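You operate a simulated robot arm through the tools that you are given. There is no shell and no other tool. Be economical: measure what you need, move in short steps, check, and stop when the job is done.

You are at the controls of a simulated two-armed robot. One attempt, no reset.

## Task
Put the green wire holder on the low shelf of the green table away on the steel bench. Put the wire grip on top of the white small box on the low shelf of the green table. Fetch the small cap and set it on the steel bench. Pick up the small green roll with one hand, pass it to the other hand and put it on the high shelf of the green table. Take the black cap from the post bench and put it on the card sheet. Open the grey bin, take the nut from the inside of the grey bin and put it in the open carton and shut the bin again. Do these in any order. Set down upright: green wire holder, small green roll.

The check looks at the end state, three seconds after you hand in, the way a careful person would. Anything else that was tipped, shoved, dropped, spilled or broken makes it a failure. A push-on lid holds only when it is set on centred and level and pressed home; a screw cap is set on level and turned clockwise until tight. Flat cloth is picked up by pressing the open fingertips on it (5 to 10 N) and closing them slowly along it; thin cloth reads only 2 to 8 mm in the jaws.

## Robot
Two 7-joint arms with fingered hands on one trunk, on a base that drives. Base frame: it is fixed to the floor where the robot stands at the start and does not move with it; the origin is under the middle of the robot, x ahead of it, y to its left, z up. Lengths are in mm, angles in rad, forces in N, time in s.
The left shoulder is at the start at [200, 135, 935], the right one opposite. With the tool pointing down near the work surface each hand reaches from about 500 to 760 mm from the robot's upright axis, wherever it stands, measured 20 degrees to its own side. Places, roughly: black cap (7x7x5 cm) [-1000, 3800, 800]; card sheet (23x17x1 cm) [-800, 2100, 900]; green wire holder (3x2x8 cm) [700, 200, 400]; grey bin [-1100, 4300, 1300]; high shelf of the green table (130x15 cm) [580, -460, 1120]; nut (4x5x2 cm) [-1100, 4300, 1300]; open carton (25x19x10 cm) [-800, 1800, 900]; small box [750, -250, 500]; small cap (6x6x5 cm) [900, -1300, 700]; small green roll (6x6x24 cm) [-1200, 2400, 1000]; steel bench [-900, -1000, 900]; wire grip (4x4x13 cm) [800, 300, 400]. Payload 4 kg a hand.
Tool frame (each hand has its own): the origin (TCP) lies between the finger pads and is the grasp point; the fingertips stand 25 mm ahead of it; z points along the fingers, y is the line along which they close. The gripper opens to 88 mm. The gripper's body begins 29 mm behind the TCP. The gripper is a hand of 4 fingers: y runs from the thumb to the fingers, the wrist lies at [-13, -106, -174] in the tool frame, and closing takes about 1.5 s.
Orientation is that of the tool frame in the base frame, as [roll, pitch, yaw] about the fixed x, y, z axes, in that order (R = Rz(yaw) Ry(pitch) Rx(roll)). With the fingers straight down and the wrist toward the robot, the tool's x, y and z point along [0, 1, 0], [1, 0, 0] and [0, 0, -1] of the base frame.

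## Interface
- The arms move only by the tool apply_moves. It takes "left_targets", "right_targets" or both (then of equal length, played together; a hand with none holds still); each is a list of rows, each an object (a shift or turn left out is 0, a gripper value left out holds the last) with "delta_rot": the turn, a rotation vector about the tool's x, y, z in rad, a list of three; "delta_pos": the shift along the tool's x, y, z in mm, a list of three; "gripper": the finger opening in mm, from 0 to 88. In form: [{"delta_rot": [ax, ay, az], "delta_pos": [dx, dy, dz], "gripper": gripper}, ...]. A call has 1 to 20 rows; each row is the pose to reach, as a shift and turn from the pose commanded when the call began, along the tool's axes at that moment. Rows are played at 5 a second. More than 50 mm and 0.15 rad between two rows, or a gripper value outside its range, and nothing of the call is played. A pose out of reach is approached as far as the arm can. The call stops where the force on the tool passes 40 N (or 10 N more than at its start, if that is more) or the arm is blocked; 0.2 s more then pass. The fingers move at their own pace (about 153 mm/s each) and stop on an object; they squeeze with about 26 N. The grip force told is the motor's: it shows also when the fingers shut on nothing. Time passes only in rows, and 0.2 s behind the last, so rows that repeat a pose let the fingers close. The reply holds the time, the measured pose of the TCP, the force on the tool along the base axes, the opening and the grip force, in the units named above and with some noise, with the torque about the TCP (base axes, N m) and any sound that the robot's microphone picked up.
- Cameras (640 x 400 px; columns grow to the right, rows downward): "scene" is now at [128.8, -18.5, 1524.1]; the picture's right is [-0.25, -0.97, 0.00], its down [-0.80, 0.21, -0.57] and it looks along [0.55, -0.14, -0.82] (base axes); focal length 214 px, centre (320, 200). "left" rides on the left gripper at [-64, -83, -98] in its tool frame; the picture's right is [-0.62, -0.37, 0.69], its down [0.71, -0.63, 0.30] and it looks along [0.32, 0.68, 0.65] (tool axes); focal length 265 px, centre (320, 200). "right" rides on the right gripper at [64, -83, -98] in its tool frame; the picture's right is [-0.62, 0.37, -0.69], its down [-0.71, -0.63, 0.30] and it looks along [-0.32, 0.68, 0.65] (tool axes); focal length 265 px, centre (320, 200). There is no depth. A picture from a camera that has moved, and an enlarged one, comes with that camera's place and axes in the base frame and with its lens.
- camera(camera): a new picture of that camera. No time passes.
- raise_lower(by): slides the trunk up (or, below 0, down) by that many mm; the arms and the scene camera ride with it, the base frame stays. It gives what a move gives, with no picture.
- base_move(legs): drives the robot by 1 to 6 legs, each [ahead, left, turn to the left] in mm, mm and rad, along the robot's own axes; the way and the turn of a leg run together, so that a leg with both is an arc; at most 1500 mm and 3.142 rad a leg. The arms and the cameras ride along, it lands a little off, and it stops where it bumps. It gives what a move gives.
- hand_shape(shape, hand): the hand has 4 fingers and takes this shape, open, in about a second: jaw (thumb against the fingers, like two jaws); tri (thumb and two fingers); tip (a fingertip pinch); poke (one finger out to press); point (the index stretched); flat (the hand flat); cup (the hand cupped); fist (a fist). The gripper value then closes the fingers along that shape, each until it touches; the sizes above hold for jaw. It gives what a move gives, with no picture.
- head_to(pan, tilt): turns the head with the scene camera to pan (to the left, within 1.693 rad either way) and tilt (down, from -0.506 to 1.204), counted from straight ahead of the robot. It gives what a move gives.
- close_up(camera, box): a new picture of the part [left, top, right, bottom] of that camera's present view, enlarged. No time passes.
- sign_off(): hands the job in; it is judged then, once.

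Go step by step. Nothing tells you exact positions but the pictures and the camera data: compare them with the known pose of the tool, close in by small moves and look again before you grip or let go. The budget is 217 turns and 228 pictures, counting those below and the enlarged ones. Unless the task says otherwise, let go and move clear before handing in.

The tools are called after "Call:" as name(argument=value, ...) on one line, values as JSON. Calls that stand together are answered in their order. apply_moves: Moves the arms, as the interface text tells. Its arguments: {"type":"object","properties":{"left_targets":{"type":"array"},"right_targets":{"type":"array"}},"required":[]} The other tools are called the same way: raise_lower (by) slides the trunk up or down; hand_shape (shape, hand) gives the hand a shape; base_move (legs) drives the base; head_to (pan, tilt) turns the head that bears the scene camera; camera (camera) takes a picture; close_up (camera, box) takes an enlarged picture of a part of a camera's view; sign_off () hands the job in.

At the start:

```text
clock: 0.0
left_tcp_pos: [516.0, -69.1, 1453.5]
left_ee_rot: [-3.14, 0.0, 1.57]
left_force: [-0.6, 0.3, -0.7]
left_torque: [0.01, -0.01, -0.01]
left_finger_gap: 87.5
left_grasp_force: 0.1
left_shape: jaw
right_tcp_pos: [399.0, -491.9, 1462.9]
right_ee_rot: [3.141, -0.001, 1.569]
right_force: [-0.4, -0.5, -0.5]
right_torque: [-0.01, 0.0, 0.01]
right_finger_gap: 87.6
right_grasp_force: 0.1
right_shape: jaw
trunk travel left (down, up): [-540.0, 230.0]
robot x, y, heading: [0.3, -0.3, 0.002]
head pan, tilt: [-0.255, 0.965]
```

scene: 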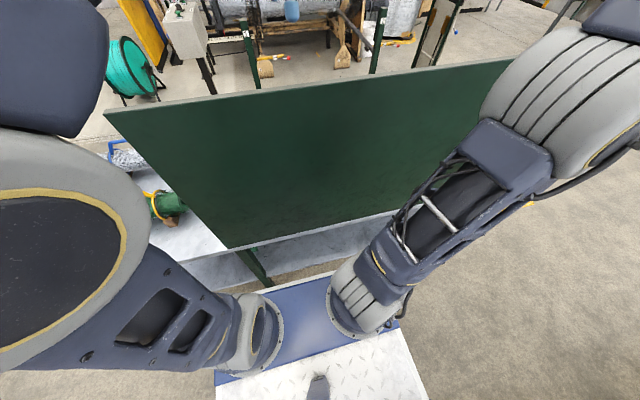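
right: 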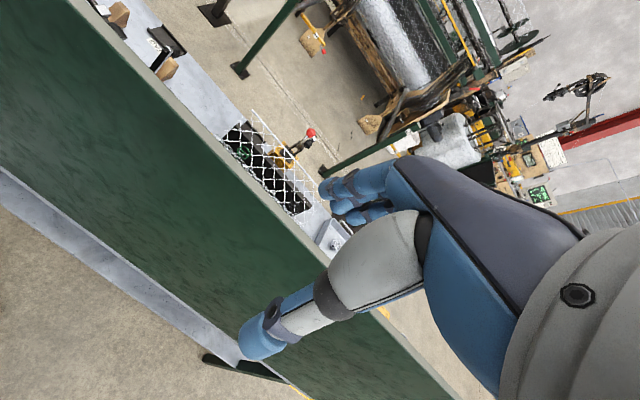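
left: 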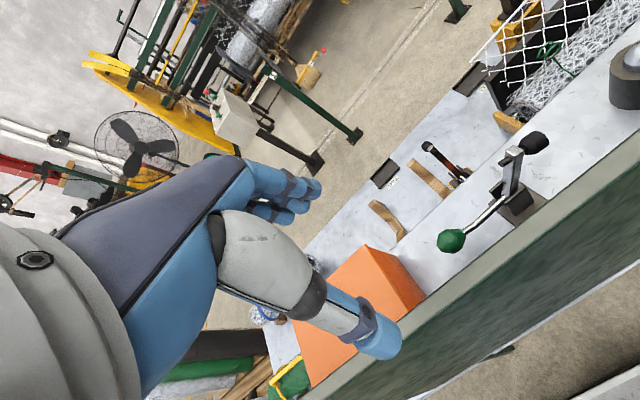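

I see a green panel in front (the high part of the green table) with lower shelves at its left end. I'll look around with the head first.

Call:
head_to(pan=0.3, tilt=0.7)

Call:
camera(camera="scene")

Call:
head_to(pan=-1.0, tilt=0.6)

Call:
camera(camera="scene")

```text
clock: 1.0
left_tcp_pos: [515.9, -70.2, 1453.6]
left_ee_rot: [-3.141, 0.001, 1.57]
left_force: [0.3, -0.2, 0.2]
left_torque: [0.02, 0.01, 0.01]
left_finger_gap: 87.6
left_grasp_force: 0.2
left_shape: jaw
right_tcp_pos: [399.6, -492.8, 1464.2]
right_ee_rot: [-3.141, 0.0, 1.57]
right_force: [-0.4, 0.3, -0.1]
right_torque: [0.02, -0.02, 0.01]
right_finger_gap: 87.7
right_grasp_force: 0.0
right_shape: jaw
trunk travel left (down, up): [-540.0, 230.0]
robot x, y, heading: [1.6, 0.3, 0.002]
head pan, tilt: [0.3, 0.7]
```

```text
224 pictures are left
camera scene: at [140.6, 24.6, 1545.0], right [0.29, -0.96, 0.0], down [-0.62, -0.19, -0.76], along [0.73, 0.23, -0.64], focal length 214 px, centre (320, 200)
```

scene: 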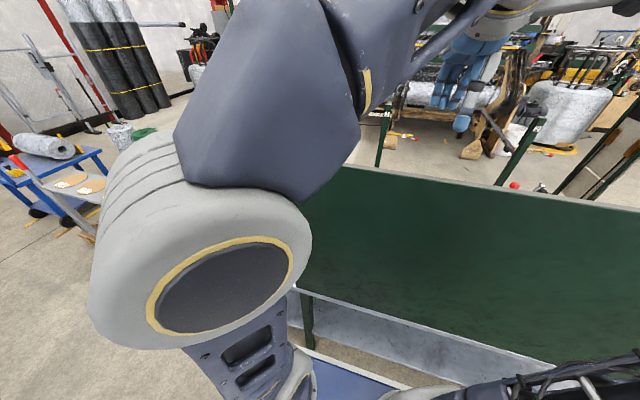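

```text
clock: 2.4
left_tcp_pos: [515.4, -70.9, 1452.3]
left_ee_rot: [3.141, 0.002, 1.571]
left_force: [0.1, -0.1, -0.6]
left_torque: [-0.03, 0.0, -0.05]
left_finger_gap: 87.8
left_grasp_force: 0.0
left_shape: jaw
right_tcp_pos: [398.3, -491.4, 1463.8]
right_ee_rot: [-3.14, 0.0, 1.572]
right_force: [0.0, -0.7, 0.2]
right_torque: [0.01, -0.02, 0.04]
right_finger_gap: 87.5
right_grasp_force: 0.0
right_shape: jaw
trunk travel left (down, up): [-540.0, 230.0]
robot x, y, heading: [-1.0, -2.9, -0.002]
head pan, tilt: [-1.0, 0.6]
```

```text
223 pictures are left
camera scene: at [107.2, -74.8, 1553.7], right [-0.84, -0.54, 0.0], down [-0.31, 0.48, -0.83], along [0.45, -0.69, -0.57], focal length 214 px, centre (320, 200)
```

scene: 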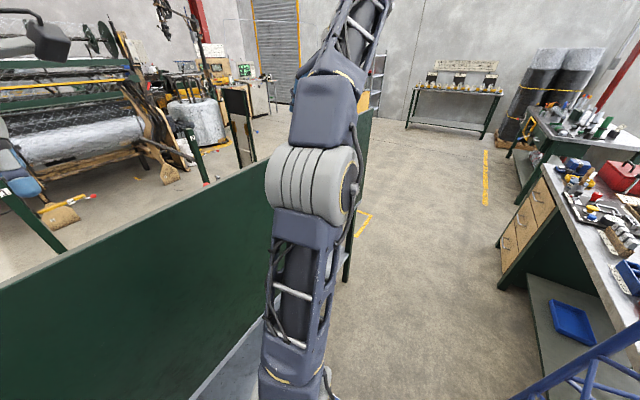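

The green panel top is about x=486, z=1340, so the table's shelves open to the far side. I'll back off and look at both flanks and behind.

Call:
base_move(legs=[[-500, 0, 0]])

Call:
head_to(pan=-0.6, tilt=0.5)

Call:
camera(camera="scene")

Call:
head_to(pan=0.9, tilt=0.5)

Call:
camera(camera="scene")

Call:
head_to(pan=-1.69, tilt=0.5)

Call:
camera(camera="scene")

```text
clock: 4.5
left_tcp_pos: [292.3, -68.9, 1454.4]
left_ee_rot: [3.138, -0.001, 1.57]
left_force: [0.2, 0.2, 0.4]
left_torque: [0.01, -0.03, 0.03]
left_finger_gap: 88.1
left_grasp_force: 0.0
left_shape: jaw
right_tcp_pos: [176.7, -488.8, 1463.2]
right_ee_rot: [3.139, 0.001, 1.569]
right_force: [0.2, -0.2, -0.4]
right_torque: [0.0, 0.01, -0.04]
right_finger_gap: 87.7
right_grasp_force: 0.1
right_shape: jaw
trunk travel left (down, up): [-540.0, 230.0]
robot x, y, heading: [-217.0, 3.7, -0.004]
head pan, tilt: [-1.0, 0.6]
stopped in leg 1: the robot was blocked; the commanded pose is now the measured one
```

```text
clock: 5.4
left_tcp_pos: [292.8, -68.1, 1453.5]
left_ee_rot: [3.14, 0.002, 1.571]
left_force: [0.3, -0.3, -0.1]
left_torque: [0.02, 0.02, 0.01]
left_finger_gap: 87.7
left_grasp_force: 0.1
left_shape: jaw
right_tcp_pos: [176.2, -490.3, 1464.1]
right_ee_rot: [3.138, 0.002, 1.57]
right_force: [-1.0, 1.1, 0.5]
right_torque: [0.02, 0.0, -0.03]
right_finger_gap: 87.8
right_grasp_force: 0.1
right_shape: jaw
trunk travel left (down, up): [-540.0, 230.0]
robot x, y, heading: [-222.2, 2.5, -0.001]
head pan, tilt: [-0.6, 0.499]
```

```text
222 pictures are left
camera scene: at [-87.7, -50.8, 1562.8], right [-0.57, -0.82, 0.0], down [-0.4, 0.27, -0.88], along [0.72, -0.5, -0.48], focal length 214 px, centre (320, 200)
```

scene: 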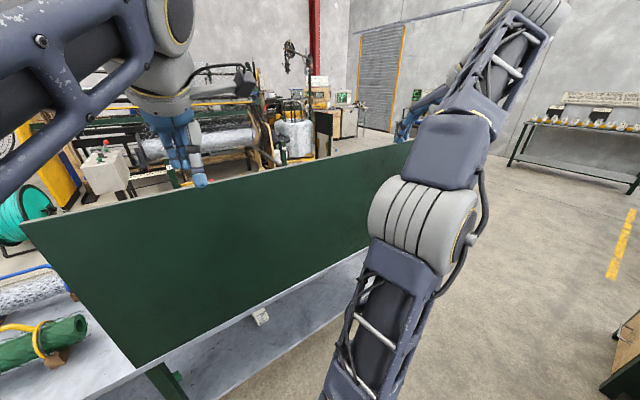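

```text
clock: 7.0
left_tcp_pos: [293.4, -69.7, 1455.4]
left_ee_rot: [3.141, -0.001, 1.572]
left_force: [1.0, -0.9, -0.1]
left_torque: [-0.05, -0.04, 0.01]
left_finger_gap: 87.8
left_grasp_force: 0.1
left_shape: jaw
right_tcp_pos: [176.9, -490.7, 1463.8]
right_ee_rot: [3.139, 0.001, 1.57]
right_force: [0.4, 0.3, -0.6]
right_torque: [-0.04, -0.03, 0.0]
right_finger_gap: 87.8
right_grasp_force: 0.0
right_shape: jaw
trunk travel left (down, up): [-540.0, 230.0]
robot x, y, heading: [-222.2, -0.7, 0.001]
head pan, tilt: [0.901, 0.499]
```

```text
221 pictures are left
camera scene: at [-106.2, 71.9, 1562.8], right [0.78, -0.62, 0.0], down [-0.3, -0.38, -0.88], along [0.55, 0.69, -0.48], focal length 214 px, centre (320, 200)
```

scene: 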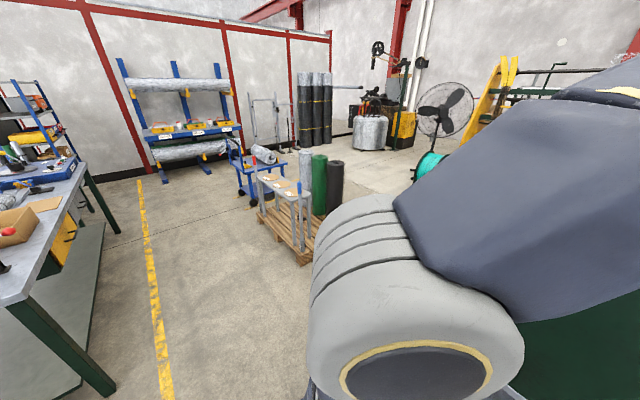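

```text
clock: 9.3
left_tcp_pos: [292.3, -68.7, 1454.3]
left_ee_rot: [3.139, 0.0, 1.57]
left_force: [-0.2, 0.0, -0.3]
left_torque: [0.01, -0.02, 0.01]
left_finger_gap: 87.9
left_grasp_force: 0.0
left_shape: jaw
right_tcp_pos: [176.9, -489.5, 1464.0]
right_ee_rot: [3.141, 0.002, 1.572]
right_force: [-0.7, 0.5, -0.2]
right_torque: [0.01, 0.0, -0.01]
right_finger_gap: 87.6
right_grasp_force: 0.0
right_shape: jaw
trunk travel left (down, up): [-540.0, 230.0]
robot x, y, heading: [-221.6, 0.3, 0.004]
head pan, tilt: [-1.689, 0.499]
```

```text
220 pictures are left
camera scene: at [-173.4, -89.8, 1562.8], right [-0.99, 0.12, 0.0], down [0.06, 0.48, -0.88], along [-0.1, -0.87, -0.48], focal length 214 px, centre (320, 200)
```

scene: 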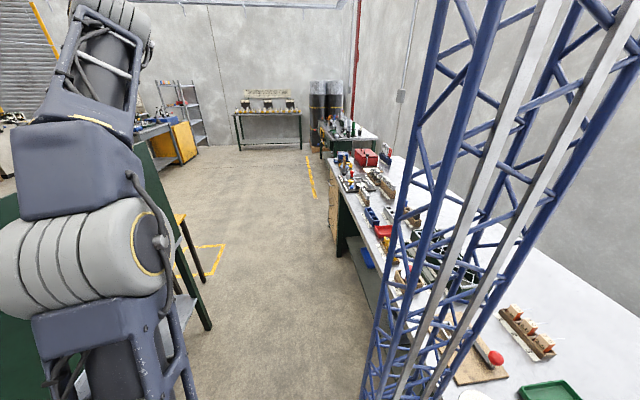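

The steel bench is close behind and the low shelf must be reached from the far side. I'll sidestep right along the aisle and look round the right end.

Call:
base_move(legs=[[120, 0, 0], [0, -1200, 0]])

Call:
head_to(pan=0.1, tilt=0.6)

Call:
camera(camera="scene")

Call:
camera(camera="left")

Call:
camera(camera="right")

```text
clock: 16.2
left_tcp_pos: [404.6, -1254.4, 1454.2]
left_ee_rot: [3.14, -0.001, 1.556]
left_force: [-0.7, 0.2, 0.5]
left_torque: [-0.01, 0.02, -0.02]
left_finger_gap: 87.9
left_grasp_force: 0.0
left_shape: jaw
right_tcp_pos: [282.0, -1673.6, 1465.0]
right_ee_rot: [3.139, 0.001, 1.558]
right_force: [-0.5, 0.4, -0.3]
right_torque: [0.03, -0.02, -0.01]
right_finger_gap: 87.8
right_grasp_force: 0.0
right_shape: jaw
trunk travel left (down, up): [-540.0, 230.0]
robot x, y, heading: [-111.3, -1178.8, -0.014]
head pan, tilt: [-1.689, 0.499]
```

```text
clock: 18.0
left_tcp_pos: [403.9, -1253.9, 1453.9]
left_ee_rot: [3.14, 0.0, 1.556]
left_force: [0.5, -0.6, -0.3]
left_torque: [-0.01, -0.01, -0.01]
left_finger_gap: 87.7
left_grasp_force: 0.0
left_shape: jaw
right_tcp_pos: [283.5, -1674.1, 1464.5]
right_ee_rot: [3.139, 0.002, 1.557]
right_force: [0.3, 0.3, 0.2]
right_torque: [-0.01, -0.02, -0.04]
right_finger_gap: 87.9
right_grasp_force: 0.1
right_shape: jaw
trunk travel left (down, up): [-540.0, 230.0]
robot x, y, heading: [-108.2, -1176.6, -0.013]
head pan, tilt: [0.099, 0.6]
```

```text
219 pictures are left
camera scene: at [38.0, -1171.0, 1553.7], right [0.09, -1.0, 0.0], down [-0.56, -0.05, -0.83], along [0.82, 0.07, -0.56], focal length 214 px, centre (320, 200)
```

scene: 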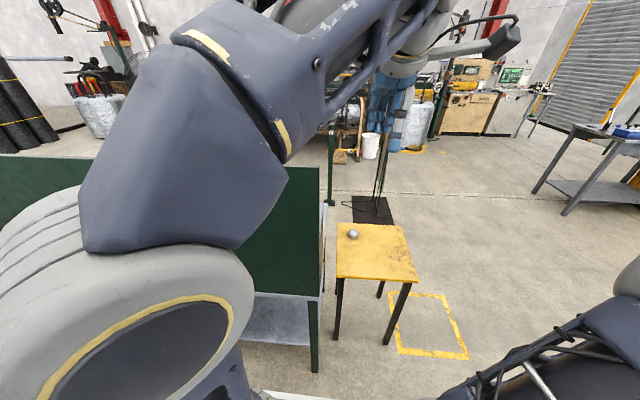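

```text
218 pictures are left
camera left: at [320.3, -1317.6, 1552.4], right [-0.38, -0.62, -0.69], down [-0.62, 0.72, -0.31], along [0.69, 0.31, -0.65], focal length 265 px, centre (320, 200)
```

left: 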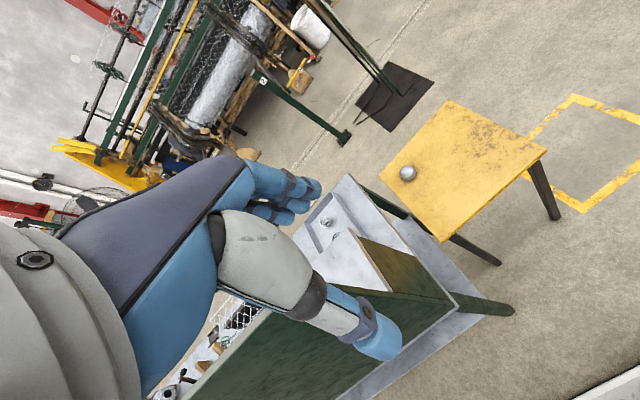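

```text
217 pictures are left
camera right: at [200.5, -1608.3, 1562.6], right [0.36, -0.62, 0.69], down [-0.64, -0.71, -0.3], along [0.68, -0.33, -0.65], focal length 265 px, centre (320, 200)
```

right: 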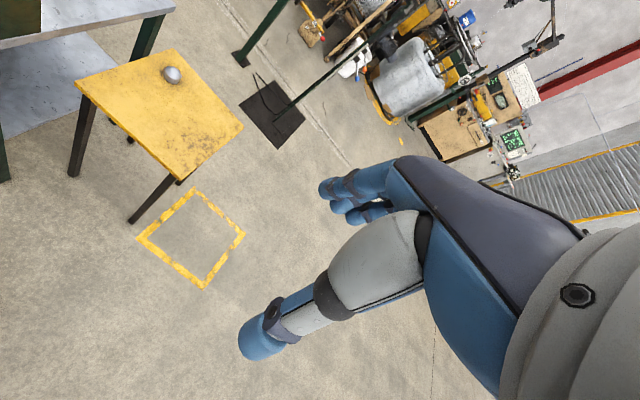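

The small cap sits on a yellow stool at about (956,-1284,700). I'll drive around to stand south of the stool, facing it.

Call:
base_move(legs=[[0, -790, 0], [830, 0, 0], [0, 0, 1.584]])

Call:
head_to(pan=-0.3, tilt=0.9)

Call:
camera(camera="scene")

Call:
camera(camera="right")

```text
clock: 28.8
left_tcp_pos: [1103.7, -1574.2, 1454.6]
left_ee_rot: [3.138, 0.001, 2.592]
left_force: [0.3, -0.9, 0.3]
left_torque: [0.03, 0.01, 0.01]
left_finger_gap: 87.9
left_grasp_force: 0.0
left_shape: jaw
right_tcp_pos: [1406.9, -1891.2, 1462.4]
right_ee_rot: [-3.141, -0.005, 2.595]
right_force: [-0.6, -0.6, 0.2]
right_torque: [0.04, -0.01, 0.0]
right_finger_gap: 88.0
right_grasp_force: 0.1
right_shape: jaw
trunk travel left (down, up): [-540.0, 230.0]
robot x, y, heading: [777.5, -1974.7, 1.029]
head pan, tilt: [0.099, 0.6]
stopped in leg 3: the robot was blocked; the commanded pose is now the measured one
```

```text
clock: 29.7
left_tcp_pos: [1103.6, -1573.6, 1456.2]
left_ee_rot: [3.138, 0.0, 2.592]
left_force: [0.4, 0.6, -0.3]
left_torque: [0.0, 0.03, 0.0]
left_finger_gap: 87.9
left_grasp_force: 0.0
left_shape: jaw
right_tcp_pos: [1407.6, -1889.9, 1461.0]
right_ee_rot: [-3.14, -0.007, 2.595]
right_force: [-0.4, 1.0, 0.6]
right_torque: [0.05, 0.01, 0.01]
right_finger_gap: 88.1
right_grasp_force: 0.1
right_shape: jaw
trunk travel left (down, up): [-540.0, 230.0]
robot x, y, heading: [780.0, -1973.9, 1.031]
head pan, tilt: [-0.3, 0.901]
```

```text
216 pictures are left
camera scene: at [864.8, -1875.1, 1529.0], right [0.67, -0.75, 0.0], down [-0.58, -0.52, -0.62], along [0.46, 0.41, -0.78], focal length 214 px, centre (320, 200)
```

scene: 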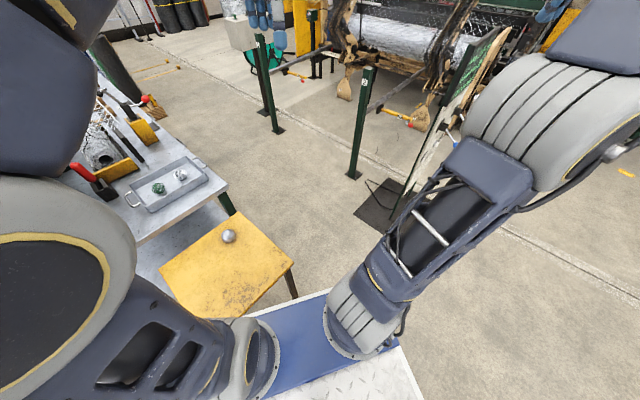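

```text
215 pictures are left
camera right: at [1309.8, -1928.6, 1560.2], right [0.73, -0.01, 0.69], down [0.28, -0.91, -0.31], along [0.63, 0.42, -0.66], focal length 265 px, centre (320, 200)
```

right: 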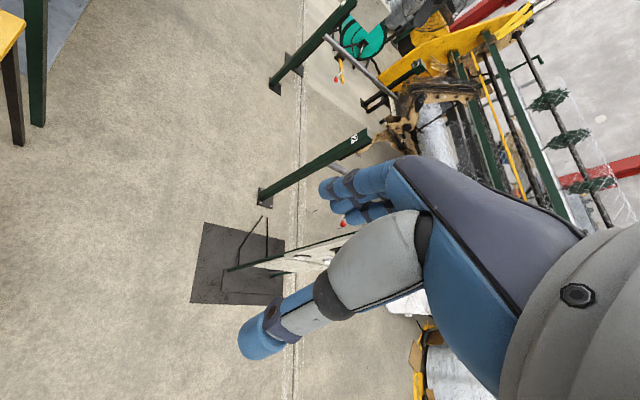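

The base touched just short of the stool, but from here the cap is ideal for the left hand (718 mm, 18° left). I'll bring the left hand down to about 180 mm above it.

Call:
apply_moves(left_targets=[{"delta_pos": [20, 11, 38]}, {"delta_pos": [40, 23, 77]}, {"delta_pos": [60, 34, 115]}, {"delta_pos": [79, 46, 153]}, {"delta_pos": [99, 57, 192]}, {"delta_pos": [119, 68, 230]}, {"delta_pos": [139, 80, 268]}, {"delta_pos": [159, 91, 307]}, {"delta_pos": [179, 103, 345]}, {"delta_pos": [199, 114, 383]}, {"delta_pos": [219, 125, 422]}, {"delta_pos": [238, 137, 460]}, {"delta_pos": [258, 148, 498]}, {"delta_pos": [278, 160, 537]}, {"delta_pos": [298, 171, 575]}, {"delta_pos": [298, 171, 575]}])

Call:
camera(camera="left")

Call:
camera(camera="scene")

```text
clock: 33.1
left_tcp_pos: [942.5, -1273.8, 879.8]
left_ee_rot: [3.138, 0.001, 2.592]
left_force: [-0.2, 0.2, -0.1]
left_torque: [0.01, -0.03, 0.02]
left_finger_gap: 87.6
left_grasp_force: 0.1
left_shape: jaw
right_tcp_pos: [1407.1, -1890.5, 1461.2]
right_ee_rot: [-3.139, -0.007, 2.594]
right_force: [-0.9, -0.1, -0.1]
right_torque: [0.02, -0.01, -0.01]
right_finger_gap: 88.0
right_grasp_force: 0.1
right_shape: jaw
trunk travel left (down, up): [-540.0, 230.0]
robot x, y, heading: [779.2, -1975.4, 1.03]
head pan, tilt: [-0.3, 0.901]
```

```text
214 pictures are left
camera left: at [953.2, -1378.5, 978.4], right [0.34, -0.64, -0.69], down [-0.94, -0.16, -0.31], along [0.08, 0.75, -0.65], focal length 265 px, centre (320, 200)
```

left: 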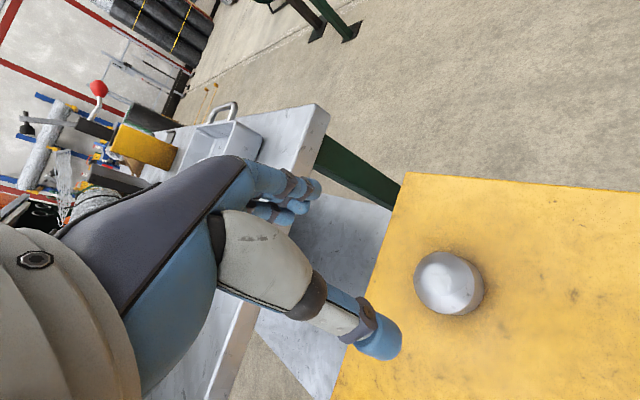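

```text
213 pictures are left
camera scene: at [864.9, -1875.2, 1528.9], right [0.67, -0.75, 0.0], down [-0.59, -0.52, -0.62], along [0.46, 0.41, -0.78], focal length 214 px, centre (320, 200)
```

scene: 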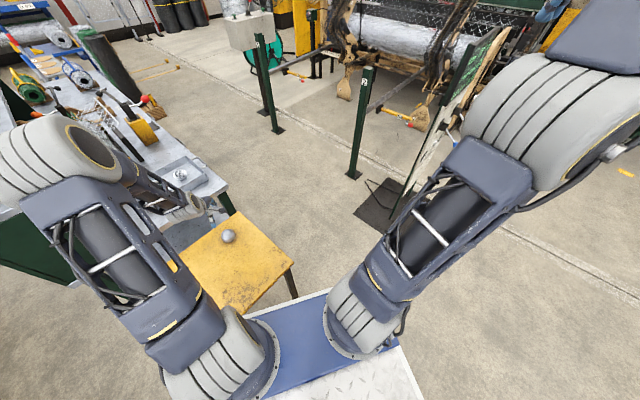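

The cap is at about (941,-1281). I'll align and lower partway, then look.

Call:
apply_moves(left_targets=[{"delta_pos": [-2, -7, 40], "gripper": 88}, {"delta_pos": [-2, -7, 80]}, {"delta_pos": [-2, -7, 115]}, {"delta_pos": [-2, -7, 145]}])

Call:
camera(camera="left")

```text
clock: 34.1
left_tcp_pos: [938.0, -1278.1, 734.4]
left_ee_rot: [3.139, -0.002, 2.593]
left_force: [0.4, -0.5, 0.0]
left_torque: [0.0, -0.04, 0.01]
left_finger_gap: 87.9
left_grasp_force: 0.0
left_shape: jaw
right_tcp_pos: [1406.7, -1890.4, 1461.1]
right_ee_rot: [-3.14, -0.006, 2.596]
right_force: [0.0, -0.7, 0.2]
right_torque: [0.0, 0.01, -0.03]
right_finger_gap: 88.0
right_grasp_force: 0.3
right_shape: jaw
trunk travel left (down, up): [-540.0, 230.0]
robot x, y, heading: [778.5, -1979.8, 1.027]
head pan, tilt: [-0.3, 0.901]
```

```text
212 pictures are left
camera left: at [949.0, -1382.7, 832.3], right [0.34, -0.64, -0.69], down [-0.94, -0.16, -0.31], along [0.08, 0.75, -0.65], focal length 265 px, centre (320, 200)
```

left: 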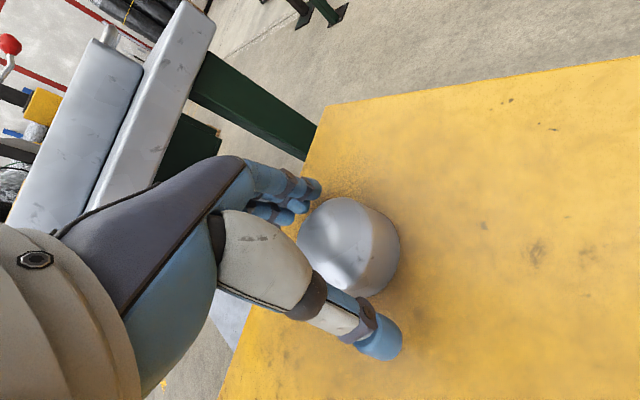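

Well centred. Lower 27 mm and close.

Call:
apply_moves(left_targets=[{"delta_pos": [0, 0, 14]}, {"delta_pos": [0, 0, 27]}, {"delta_pos": [0, 0, 27], "gripper": 88}, {"delta_pos": [0, 0, 27], "gripper": 40}, {"delta_pos": [0, 0, 27], "gripper": 40}, {"delta_pos": [0, 0, 27], "gripper": 40}, {"delta_pos": [0, 0, 27], "gripper": 40}, {"delta_pos": [0, 0, 27], "gripper": 40}, {"delta_pos": [0, 0, 27], "gripper": 40}, {"delta_pos": [0, 0, 27], "gripper": 40}])

Call:
camera(camera="left")

```text
clock: 34.6
left_tcp_pos: [943.7, -1269.6, 721.5]
left_ee_rot: [3.113, -0.003, 2.592]
left_force: [-1.3, -5.6, 25.6]
left_torque: [0.64, -0.28, 0.0]
left_finger_gap: 83.1
left_grasp_force: 0.1
left_shape: jaw
right_tcp_pos: [1406.9, -1891.4, 1461.8]
right_ee_rot: [-3.142, -0.006, 2.595]
right_force: [-0.1, 0.4, 0.1]
right_torque: [0.03, 0.02, -0.01]
right_finger_gap: 88.1
right_grasp_force: 0.1
right_shape: jaw
trunk travel left (down, up): [-540.0, 230.0]
robot x, y, heading: [781.0, -1977.7, 1.029]
head pan, tilt: [-0.3, 0.901]
stopped in row 2 (left hand): the force on the tool passed its limit at 55 N (the readings are from after the stop); the commanded pose is now the measured one
```

```text
211 pictures are left
camera left: at [952.4, -1378.0, 817.7], right [0.35, -0.62, -0.71], down [-0.93, -0.16, -0.32], along [0.09, 0.77, -0.63], focal length 265 px, centre (320, 200)
```

left: 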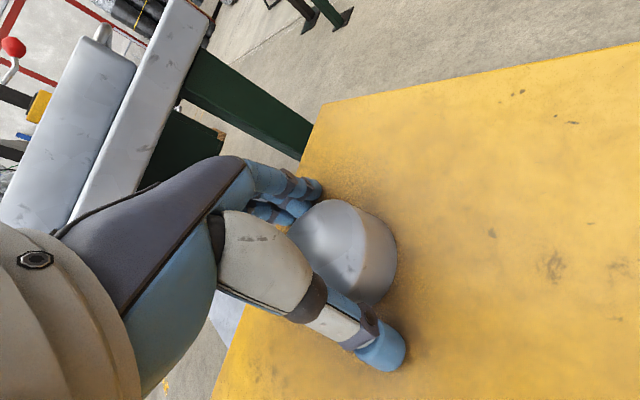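

The fingertips have touched the stool top, so it is about z=695. I'll lift 6 mm, level and close.

Call:
apply_moves(left_targets=[{"delta_pos": [0, 0, -7], "delta_rot": [0.026, 0, 0]}, {"delta_pos": [0, 0, -7], "delta_rot": [0.026, 0, 0], "gripper": 70}, {"delta_pos": [0, 0, -7], "delta_rot": [0.026, 0, 0], "gripper": 60}, {"delta_pos": [0, 0, -7], "delta_rot": [0.026, 0, 0], "gripper": 50}, {"delta_pos": [0, 0, -7], "delta_rot": [0.026, 0, 0], "gripper": 40}, {"delta_pos": [0, 0, -7], "delta_rot": [0.026, 0, 0], "gripper": 40}, {"delta_pos": [0, 0, -7], "delta_rot": [0.026, 0, 0], "gripper": 40}, {"delta_pos": [0, 0, -7], "delta_rot": [0.026, 0, 0], "gripper": 40}])

Call:
camera(camera="left")

```text
clock: 36.5
left_tcp_pos: [942.4, -1271.9, 727.2]
left_ee_rot: [-3.136, -0.002, 2.593]
left_force: [-0.3, 0.7, -0.6]
left_torque: [0.0, -0.02, 0.02]
left_finger_gap: 46.4
left_grasp_force: 26.3
left_shape: jaw
right_tcp_pos: [1406.4, -1889.9, 1459.8]
right_ee_rot: [-3.139, -0.006, 2.596]
right_force: [0.6, 0.4, -0.4]
right_torque: [0.05, 0.01, 0.04]
right_finger_gap: 87.9
right_grasp_force: 0.1
right_shape: jaw
trunk travel left (down, up): [-540.0, 230.0]
robot x, y, heading: [779.3, -1980.1, 1.022]
head pan, tilt: [-0.3, 0.901]
```

```text
210 pictures are left
camera left: at [953.2, -1377.1, 824.4], right [0.33, -0.64, -0.69], down [-0.94, -0.17, -0.3], along [0.08, 0.75, -0.66], focal length 265 px, centre (320, 200)
```

left: 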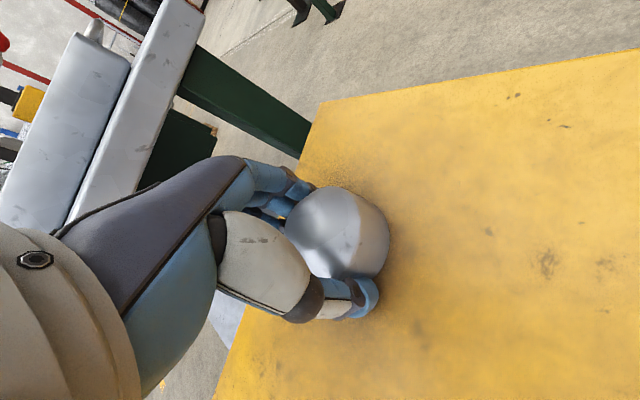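

The grip is off-centre by about 10 mm; I'll reopen, shift and regrip.

Call:
apply_moves(left_targets=[{"gripper": 88}, {"gripper": 88}, {"gripper": 88}, {"delta_pos": [-10, 0, 0]}, {"delta_pos": [-10, 0, 3], "gripper": 70}, {"delta_pos": [-10, 0, 3], "gripper": 60}, {"delta_pos": [-10, 0, 3], "gripper": 50}, {"delta_pos": [-10, 0, 3], "gripper": 40}, {"delta_pos": [-10, 0, 3], "gripper": 40}, {"delta_pos": [-10, 0, 3], "gripper": 40}])

Call:
camera(camera="left")

```text
clock: 38.4
left_tcp_pos: [951.4, -1273.9, 725.1]
left_ee_rot: [3.135, -0.003, 2.592]
left_force: [-1.6, -2.8, 18.3]
left_torque: [-0.42, 0.14, -0.04]
left_finger_gap: 48.6
left_grasp_force: 25.7
left_shape: jaw
right_tcp_pos: [1406.6, -1891.1, 1460.2]
right_ee_rot: [-3.139, -0.005, 2.594]
right_force: [0.6, -0.3, 0.6]
right_torque: [0.01, 0.0, 0.0]
right_finger_gap: 87.9
right_grasp_force: 0.1
right_shape: jaw
trunk travel left (down, up): [-540.0, 230.0]
robot x, y, heading: [777.9, -1975.7, 1.029]
head pan, tilt: [-0.3, 0.901]
stopped in row 9 (left hand): the force on the tool passed its limit at 41 N (the readings are from after the stop); the commanded pose is now the measured one
```

```text
209 pictures are left
camera left: at [962.9, -1380.0, 822.8], right [0.34, -0.63, -0.7], down [-0.94, -0.16, -0.31], along [0.08, 0.76, -0.65], focal length 265 px, centre (320, 200)
```

left: 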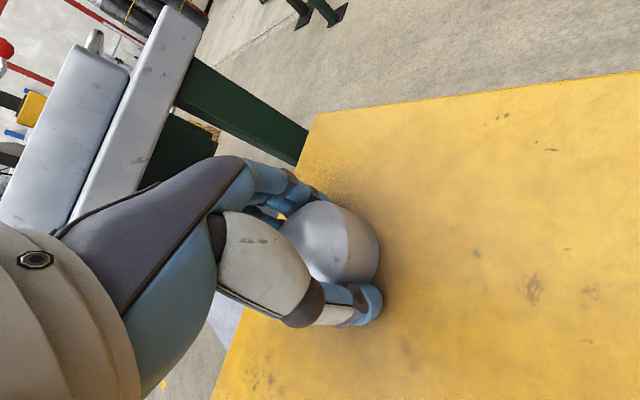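

The grip reads firm at 48.6 mm; I'll lift a little and check.

Call:
apply_moves(left_targets=[{"delta_pos": [0, 0, -5], "gripper": 35}, {"delta_pos": [0, 0, -10]}, {"delta_pos": [0, 0, -20]}, {"delta_pos": [0, 0, -40]}, {"delta_pos": [0, 0, -40]}])

Call:
camera(camera="left")

```text
clock: 39.6
left_tcp_pos: [951.4, -1274.9, 764.6]
left_ee_rot: [3.14, -0.001, 2.591]
left_force: [0.3, -0.5, 0.1]
left_torque: [0.01, 0.01, 0.0]
left_finger_gap: 48.7
left_grasp_force: 25.7
left_shape: jaw
right_tcp_pos: [1407.0, -1890.2, 1462.2]
right_ee_rot: [-3.14, -0.004, 2.595]
right_force: [-0.1, -0.3, -0.6]
right_torque: [0.01, 0.0, 0.0]
right_finger_gap: 88.0
right_grasp_force: 0.0
right_shape: jaw
trunk travel left (down, up): [-540.0, 230.0]
robot x, y, heading: [779.5, -1977.5, 1.025]
head pan, tilt: [-0.3, 0.901]
```

```text
208 pictures are left
camera left: at [963.5, -1380.6, 862.4], right [0.34, -0.64, -0.69], down [-0.94, -0.16, -0.3], along [0.08, 0.75, -0.65], focal length 265 px, centre (320, 200)
```

left: 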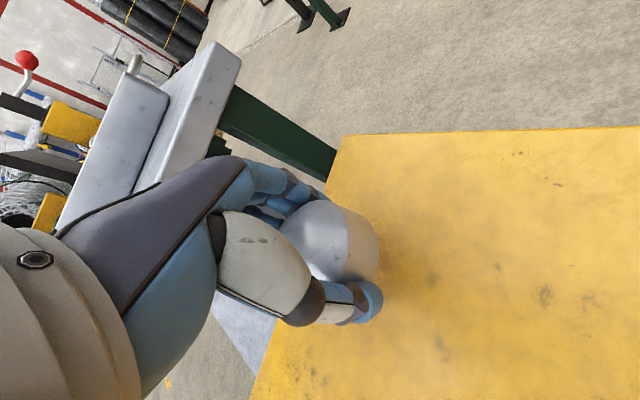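

Cap is held. Raise the hand, back off the stool, turn to face the steel bench direction and look.

Call:
apply_moves(left_targets=[{"delta_pos": [0, -20, -48]}, {"delta_pos": [0, -35, -95]}, {"delta_pos": [0, -50, -140]}, {"delta_pos": [0, -65, -185]}, {"delta_pos": [0, -80, -230]}, {"delta_pos": [0, -95, -275]}, {"delta_pos": [0, -110, -320]}, {"delta_pos": [0, -125, -365]}, {"delta_pos": [0, -140, -410]}, {"delta_pos": [0, -150, -450]}])

Call:
base_move(legs=[[-350, 0, 0], [0, 0, 2.112], [500, 0, 0]])

Call:
head_to(pan=-0.5, tilt=0.5)

Call:
camera(camera="scene")

```text
refused: row 1 steps farther than a row can; nothing moved
```

```text
clock: 49.5
left_tcp_pos: [-592.3, -2508.5, 764.5]
left_ee_rot: [3.141, -0.003, -1.56]
left_force: [-0.6, -0.4, -1.5]
left_torque: [0.01, 0.0, 0.03]
left_finger_gap: 47.9
left_grasp_force: 26.2
left_shape: jaw
right_tcp_pos: [-310.5, -1797.0, 1461.9]
right_ee_rot: [-3.139, -0.005, -1.56]
right_force: [0.3, 0.3, 0.0]
right_torque: [0.02, 0.05, -0.04]
right_finger_gap: 88.0
right_grasp_force: 0.1
right_shape: jaw
trunk travel left (down, up): [-540.0, 230.0]
robot x, y, heading: [92.5, -2280.5, -3.125]
head pan, tilt: [-0.3, 0.901]
```

```text
clock: 50.4
left_tcp_pos: [-592.0, -2507.1, 764.8]
left_ee_rot: [3.14, -0.003, -1.564]
left_force: [-0.3, 0.4, -1.5]
left_torque: [0.04, 0.02, -0.03]
left_finger_gap: 48.4
left_grasp_force: 26.0
left_shape: jaw
right_tcp_pos: [-310.6, -1797.4, 1461.0]
right_ee_rot: [-3.141, -0.004, -1.562]
right_force: [0.2, 0.3, -0.6]
right_torque: [-0.01, 0.02, -0.02]
right_finger_gap: 87.8
right_grasp_force: 0.1
right_shape: jaw
trunk travel left (down, up): [-540.0, 230.0]
robot x, y, heading: [98.1, -2284.8, -3.128]
head pan, tilt: [-0.499, 0.499]
```

```text
207 pictures are left
camera scene: at [-45.9, -2243.7, 1562.7], right [0.47, 0.88, 0.0], down [0.42, -0.22, -0.88], along [-0.78, 0.41, -0.48], focal length 214 px, centre (320, 200)
```

scene: 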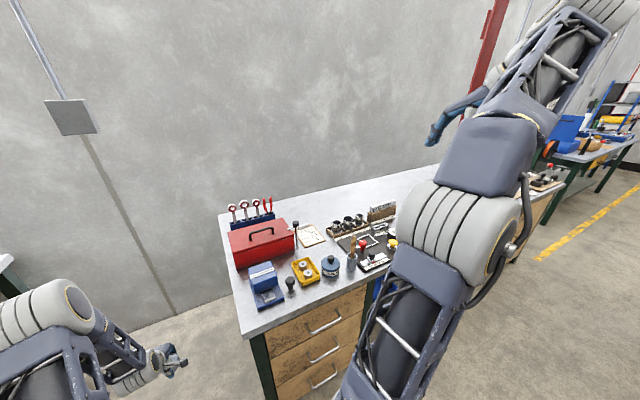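

The steel bench spans y from about -2270 to +270 with front edge near x=-480. I'll raise the left hand and sidestep along the bench to look for a free patch.

Call:
apply_moves(left_targets=[{"delta_pos": [0, -10, -45]}, {"delta_pos": [0, -20, -90]}, {"delta_pos": [0, -30, -135]}, {"delta_pos": [0, -40, -180]}, {"delta_pos": [0, -50, -225]}, {"delta_pos": [0, -60, -270]}, {"delta_pos": [0, -70, -315]}, {"delta_pos": [0, -80, -360]}, {"delta_pos": [0, -90, -405]}, {"delta_pos": [0, -100, -450]}])

Call:
base_move(legs=[[0, 1100, 0]])

Call:
camera(camera="left")

Call:
head_to(pan=0.0, tilt=0.8)

Call:
camera(camera="scene")

```text
clock: 52.6
left_tcp_pos: [-490.3, -2505.6, 1217.9]
left_ee_rot: [3.139, -0.005, -1.562]
left_force: [-0.9, 0.2, -0.9]
left_torque: [0.0, -0.05, 0.0]
left_finger_gap: 48.0
left_grasp_force: 26.2
left_shape: jaw
right_tcp_pos: [-310.0, -1796.8, 1461.4]
right_ee_rot: [-3.141, -0.006, -1.562]
right_force: [-0.4, -0.4, 0.9]
right_torque: [0.01, -0.01, 0.04]
right_finger_gap: 87.8
right_grasp_force: 0.1
right_shape: jaw
trunk travel left (down, up): [-540.0, 230.0]
robot x, y, heading: [95.2, -2287.3, -3.131]
head pan, tilt: [-0.499, 0.499]
```

```text
clock: 58.2
left_tcp_pos: [-468.3, -3611.9, 1216.6]
left_ee_rot: [-3.142, -0.003, -1.552]
left_force: [-0.7, 0.3, -0.5]
left_torque: [0.0, 0.01, -0.01]
left_finger_gap: 48.0
left_grasp_force: 26.1
left_shape: jaw
right_tcp_pos: [-294.1, -2900.2, 1461.4]
right_ee_rot: [-3.14, -0.007, -1.552]
right_force: [-0.2, 0.4, -0.3]
right_torque: [-0.01, 0.0, -0.02]
right_finger_gap: 87.7
right_grasp_force: 0.0
right_shape: jaw
trunk travel left (down, up): [-540.0, 230.0]
robot x, y, heading: [117.0, -3384.7, -3.119]
head pan, tilt: [-0.499, 0.499]
```

```text
206 pictures are left
camera left: at [-386.1, -3545.2, 1315.6], right [0.36, 0.62, -0.7], down [0.64, -0.7, -0.3], along [-0.68, -0.34, -0.65], focal length 265 px, centre (320, 200)
```

left: 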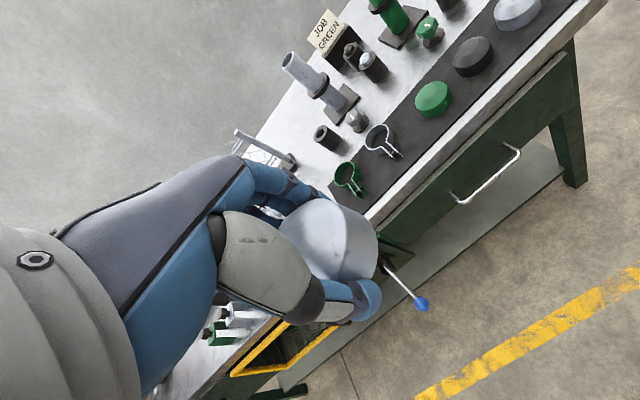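

```text
clock: 59.1
left_tcp_pos: [-469.2, -3610.4, 1217.4]
left_ee_rot: [3.14, -0.003, -1.554]
left_force: [-0.4, 0.6, -0.6]
left_torque: [0.03, 0.02, -0.01]
left_finger_gap: 48.1
left_grasp_force: 26.5
left_shape: jaw
right_tcp_pos: [-293.7, -2900.5, 1460.9]
right_ee_rot: [-3.14, -0.005, -1.551]
right_force: [0.3, -0.8, -0.1]
right_torque: [0.0, 0.0, 0.02]
right_finger_gap: 88.1
right_grasp_force: 0.1
right_shape: jaw
trunk travel left (down, up): [-540.0, 230.0]
robot x, y, heading: [117.0, -3384.1, -3.114]
head pan, tilt: [0.0, 0.799]
```

```text
205 pictures are left
camera scene: at [-25.9, -3388.8, 1536.9], right [-0.02, 1.0, 0.0], down [0.72, 0.02, -0.7], along [-0.7, -0.02, -0.72], focal length 214 px, centre (320, 200)
```

scene: 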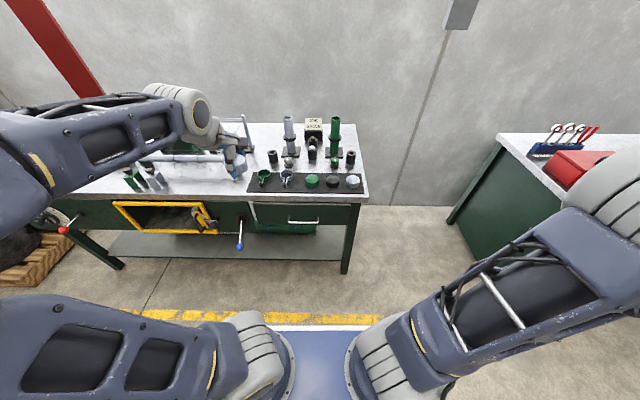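

I strafed the wrong way (left is -y here). Going back right along the bench to y≈-950.

Call:
base_move(legs=[[0, 0, -0.027], [0, -1400, 0], [0, -1000, 0]])

Call:
head_to(pan=-0.2, tilt=0.8)

Call:
camera(camera="scene")

Call:
camera(camera="left")

```text
clock: 71.2
left_tcp_pos: [-506.3, -1228.2, 1217.5]
left_ee_rot: [3.138, -0.003, -1.562]
left_force: [0.3, 0.4, -0.3]
left_torque: [-0.03, 0.01, -0.01]
left_finger_gap: 48.1
left_grasp_force: 26.3
left_shape: jaw
right_tcp_pos: [-326.6, -518.6, 1461.2]
right_ee_rot: [-3.14, -0.006, -1.557]
right_force: [0.3, 0.5, 0.4]
right_torque: [0.03, -0.01, -0.02]
right_finger_gap: 87.6
right_grasp_force: 0.0
right_shape: jaw
trunk travel left (down, up): [-540.0, 230.0]
robot x, y, heading: [80.1, -1005.0, -3.131]
head pan, tilt: [0.0, 0.799]
```

```text
clock: 71.9
left_tcp_pos: [-505.0, -1228.1, 1218.4]
left_ee_rot: [3.139, -0.004, -1.562]
left_force: [-0.8, -0.2, -1.2]
left_torque: [0.0, 0.0, 0.03]
left_finger_gap: 48.1
left_grasp_force: 26.2
left_shape: jaw
right_tcp_pos: [-326.2, -519.2, 1461.7]
right_ee_rot: [-3.139, -0.006, -1.557]
right_force: [-0.8, -0.4, -0.4]
right_torque: [-0.03, 0.01, -0.03]
right_finger_gap: 87.9
right_grasp_force: 0.0
right_shape: jaw
trunk travel left (down, up): [-540.0, 230.0]
robot x, y, heading: [80.1, -1006.2, -3.128]
head pan, tilt: [-0.201, 0.799]
```

```text
204 pictures are left
camera scene: at [-60.3, -992.9, 1536.8], right [0.18, 0.98, 0.0], down [0.7, -0.13, -0.7], along [-0.69, 0.13, -0.72], focal length 214 px, centre (320, 200)
```

scene: 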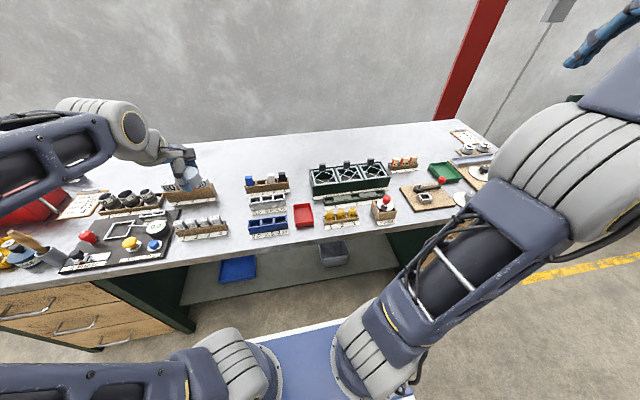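

```text
203 pictures are left
camera left: at [-422.9, -1163.0, 1315.6], right [0.36, 0.62, -0.7], down [0.64, -0.71, -0.3], along [-0.68, -0.33, -0.65], focal length 265 px, centre (320, 200)
```

left: 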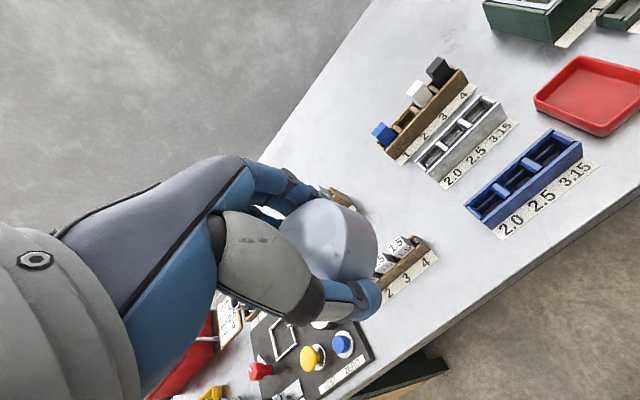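

There's a free patch on the bench near (-665,-1228), left of the grey and blue racks. I'll move forward 80 mm and bring the cap above it.

Call:
base_move(legs=[[90, 0, 0]])

Call:
apply_moves(left_targets=[{"delta_pos": [0, 12, 45]}, {"delta_pos": [0, 24, 90]}, {"delta_pos": [0, 36, 135]}, {"delta_pos": [0, 48, 180]}, {"delta_pos": [0, 60, 220]}, {"delta_pos": [0, 70, 260]}])

Call:
camera(camera="left")

Call:
camera(camera="scene")

```text
clock: 73.0
left_tcp_pos: [-597.0, -1228.8, 1217.9]
left_ee_rot: [3.139, -0.004, -1.561]
left_force: [0.1, 0.0, -1.5]
left_torque: [-0.02, -0.02, 0.0]
left_finger_gap: 47.9
left_grasp_force: 25.9
left_shape: jaw
right_tcp_pos: [-418.0, -519.8, 1462.1]
right_ee_rot: [-3.14, -0.006, -1.554]
right_force: [0.1, 0.2, 0.6]
right_torque: [0.04, 0.01, 0.0]
right_finger_gap: 87.7
right_grasp_force: 0.2
right_shape: jaw
trunk travel left (down, up): [-540.0, 230.0]
robot x, y, heading: [-11.5, -1006.5, -3.129]
head pan, tilt: [-0.201, 0.799]
```

```text
clock: 74.4
left_tcp_pos: [-669.0, -1231.7, 958.6]
left_ee_rot: [3.138, -0.003, -1.558]
left_force: [0.6, -0.5, -0.2]
left_torque: [0.0, 0.02, -0.04]
left_finger_gap: 47.7
left_grasp_force: 26.0
left_shape: jaw
right_tcp_pos: [-418.0, -520.8, 1461.2]
right_ee_rot: [-3.139, -0.005, -1.557]
right_force: [-0.2, -0.4, 0.3]
right_torque: [0.04, 0.01, -0.03]
right_finger_gap: 88.0
right_grasp_force: 0.1
right_shape: jaw
trunk travel left (down, up): [-540.0, 230.0]
robot x, y, heading: [-8.0, -1007.4, -3.123]
head pan, tilt: [-0.201, 0.799]
```

```text
202 pictures are left
camera left: at [-586.0, -1167.4, 1056.2], right [0.36, 0.62, -0.7], down [0.64, -0.71, -0.3], along [-0.68, -0.33, -0.65], focal length 265 px, centre (320, 200)
```

left: 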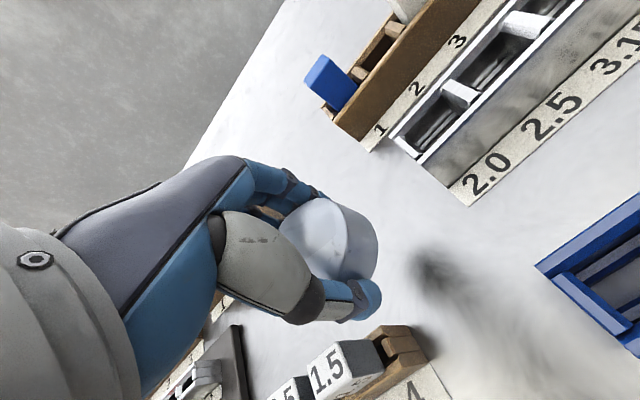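

```text
201 pictures are left
camera scene: at [-151.2, -994.6, 1536.9], right [0.18, 0.98, 0.0], down [0.7, -0.13, -0.7], along [-0.69, 0.13, -0.72], focal length 214 px, centre (320, 200)
```

scene: 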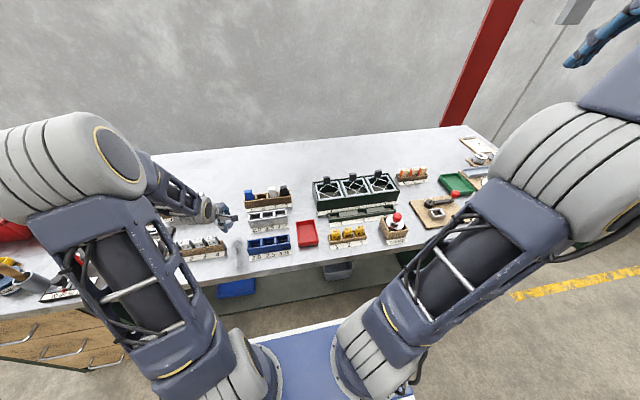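

Cap hangs over the clear patch; I'll shift 20 mm toward +y and lower gently until contact.

Call:
apply_moves(left_targets=[{"delta_pos": [-20, 0, 15]}, {"delta_pos": [-20, 0, 30]}, {"delta_pos": [-20, 0, 40]}, {"delta_pos": [-20, 0, 44]}])

Call:
camera(camera="left")

```text
clock: 75.4
left_tcp_pos: [-667.8, -1211.4, 913.2]
left_ee_rot: [3.139, -0.003, -1.559]
left_force: [-0.2, -0.2, -0.9]
left_torque: [0.0, -0.01, 0.02]
left_finger_gap: 47.8
left_grasp_force: 25.9
left_shape: jaw
right_tcp_pos: [-418.6, -520.9, 1461.3]
right_ee_rot: [-3.14, -0.004, -1.556]
right_force: [0.0, 0.4, -0.8]
right_torque: [0.01, -0.04, 0.0]
right_finger_gap: 88.1
right_grasp_force: 0.1
right_shape: jaw
trunk travel left (down, up): [-540.0, 230.0]
robot x, y, heading: [-10.2, -1009.4, -3.126]
head pan, tilt: [-0.201, 0.799]
```

```text
200 pictures are left
camera left: at [-585.0, -1146.5, 1010.8], right [0.36, 0.62, -0.7], down [0.64, -0.71, -0.3], along [-0.68, -0.33, -0.65], focal length 265 px, centre (320, 200)
```

left: 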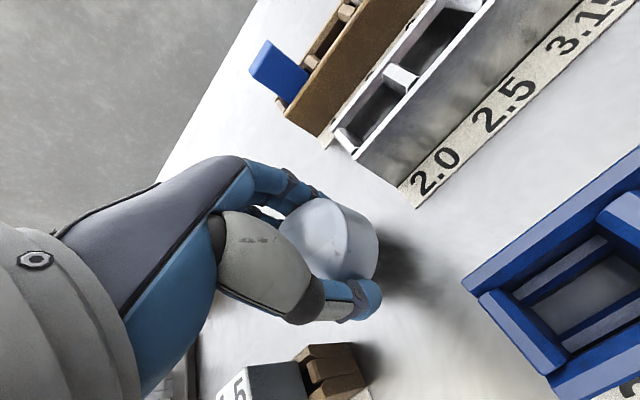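

Call:
apply_moves(left_targets=[{"delta_pos": [0, 0, 3]}, {"delta_pos": [0, 0, 6]}, {"delta_pos": [0, 0, 9]}, {"delta_pos": [0, 0, 12]}, {"delta_pos": [0, 0, 15]}, {"delta_pos": [0, 0, 18]}, {"delta_pos": [0, 0, 21]}, {"delta_pos": [0, 0, 24]}, {"delta_pos": [0, 0, 27]}, {"delta_pos": [0, 0, 30]}])

Call:
camera(camera="left")

```text
clock: 77.6
left_tcp_pos: [-669.0, -1210.6, 885.4]
left_ee_rot: [3.134, -0.003, -1.561]
left_force: [4.1, 0.0, 20.4]
left_torque: [0.09, -0.68, -0.04]
left_finger_gap: 47.7
left_grasp_force: 25.8
left_shape: jaw
right_tcp_pos: [-416.8, -519.4, 1461.0]
right_ee_rot: [-3.139, -0.006, -1.559]
right_force: [0.5, -0.3, -0.9]
right_torque: [0.01, -0.01, -0.01]
right_finger_gap: 87.8
right_grasp_force: 0.0
right_shape: jaw
trunk travel left (down, up): [-540.0, 230.0]
robot x, y, heading: [-11.9, -1005.9, -3.127]
head pan, tilt: [-0.201, 0.799]
```

```text
199 pictures are left
camera left: at [-585.2, -1146.4, 983.0], right [0.36, 0.62, -0.7], down [0.64, -0.71, -0.31], along [-0.68, -0.33, -0.65], focal length 265 px, centre (320, 200)
```

left: 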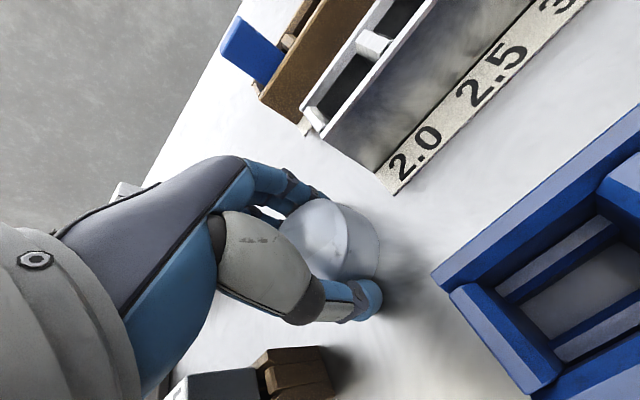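

Contact made (20 N). Release gradually and rise.

Call:
apply_moves(left_targets=[{"gripper": 52}, {"gripper": 58}, {"gripper": 66}, {"gripper": 76}, {"gripper": 88}, {"gripper": 88}, {"delta_pos": [0, 0, -20]}, {"delta_pos": [0, 0, -60]}, {"delta_pos": [0, 0, -100]}])

Call:
camera(camera="left")

```text
clock: 78.7
left_tcp_pos: [-671.4, -1210.4, 885.5]
left_ee_rot: [3.127, -0.003, -1.558]
left_force: [-0.8, -0.2, -1.0]
left_torque: [0.02, -0.02, -0.01]
left_finger_gap: 87.7
left_grasp_force: 0.1
left_shape: jaw
right_tcp_pos: [-418.9, -519.8, 1459.7]
right_ee_rot: [-3.141, -0.005, -1.556]
right_force: [-0.5, 1.0, -0.4]
right_torque: [-0.01, 0.03, 0.01]
right_finger_gap: 87.6
right_grasp_force: 0.0
right_shape: jaw
trunk travel left (down, up): [-540.0, 230.0]
robot x, y, heading: [-11.3, -1010.6, -3.128]
head pan, tilt: [-0.201, 0.799]
stopped in row 5 (left hand): the force on the tool passed its limit at 45 N (the readings are from after the stop); the commanded pose is now the measured one
```

```text
198 pictures are left
camera left: at [-587.2, -1146.6, 982.4], right [0.35, 0.62, -0.7], down [0.63, -0.71, -0.31], along [-0.69, -0.33, -0.64], focal length 265 px, centre (320, 200)
```

left: 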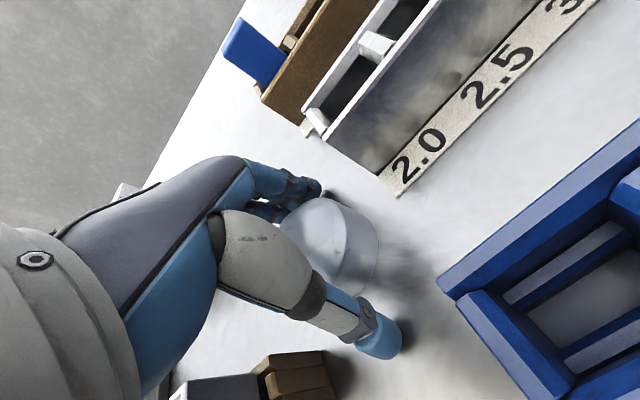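

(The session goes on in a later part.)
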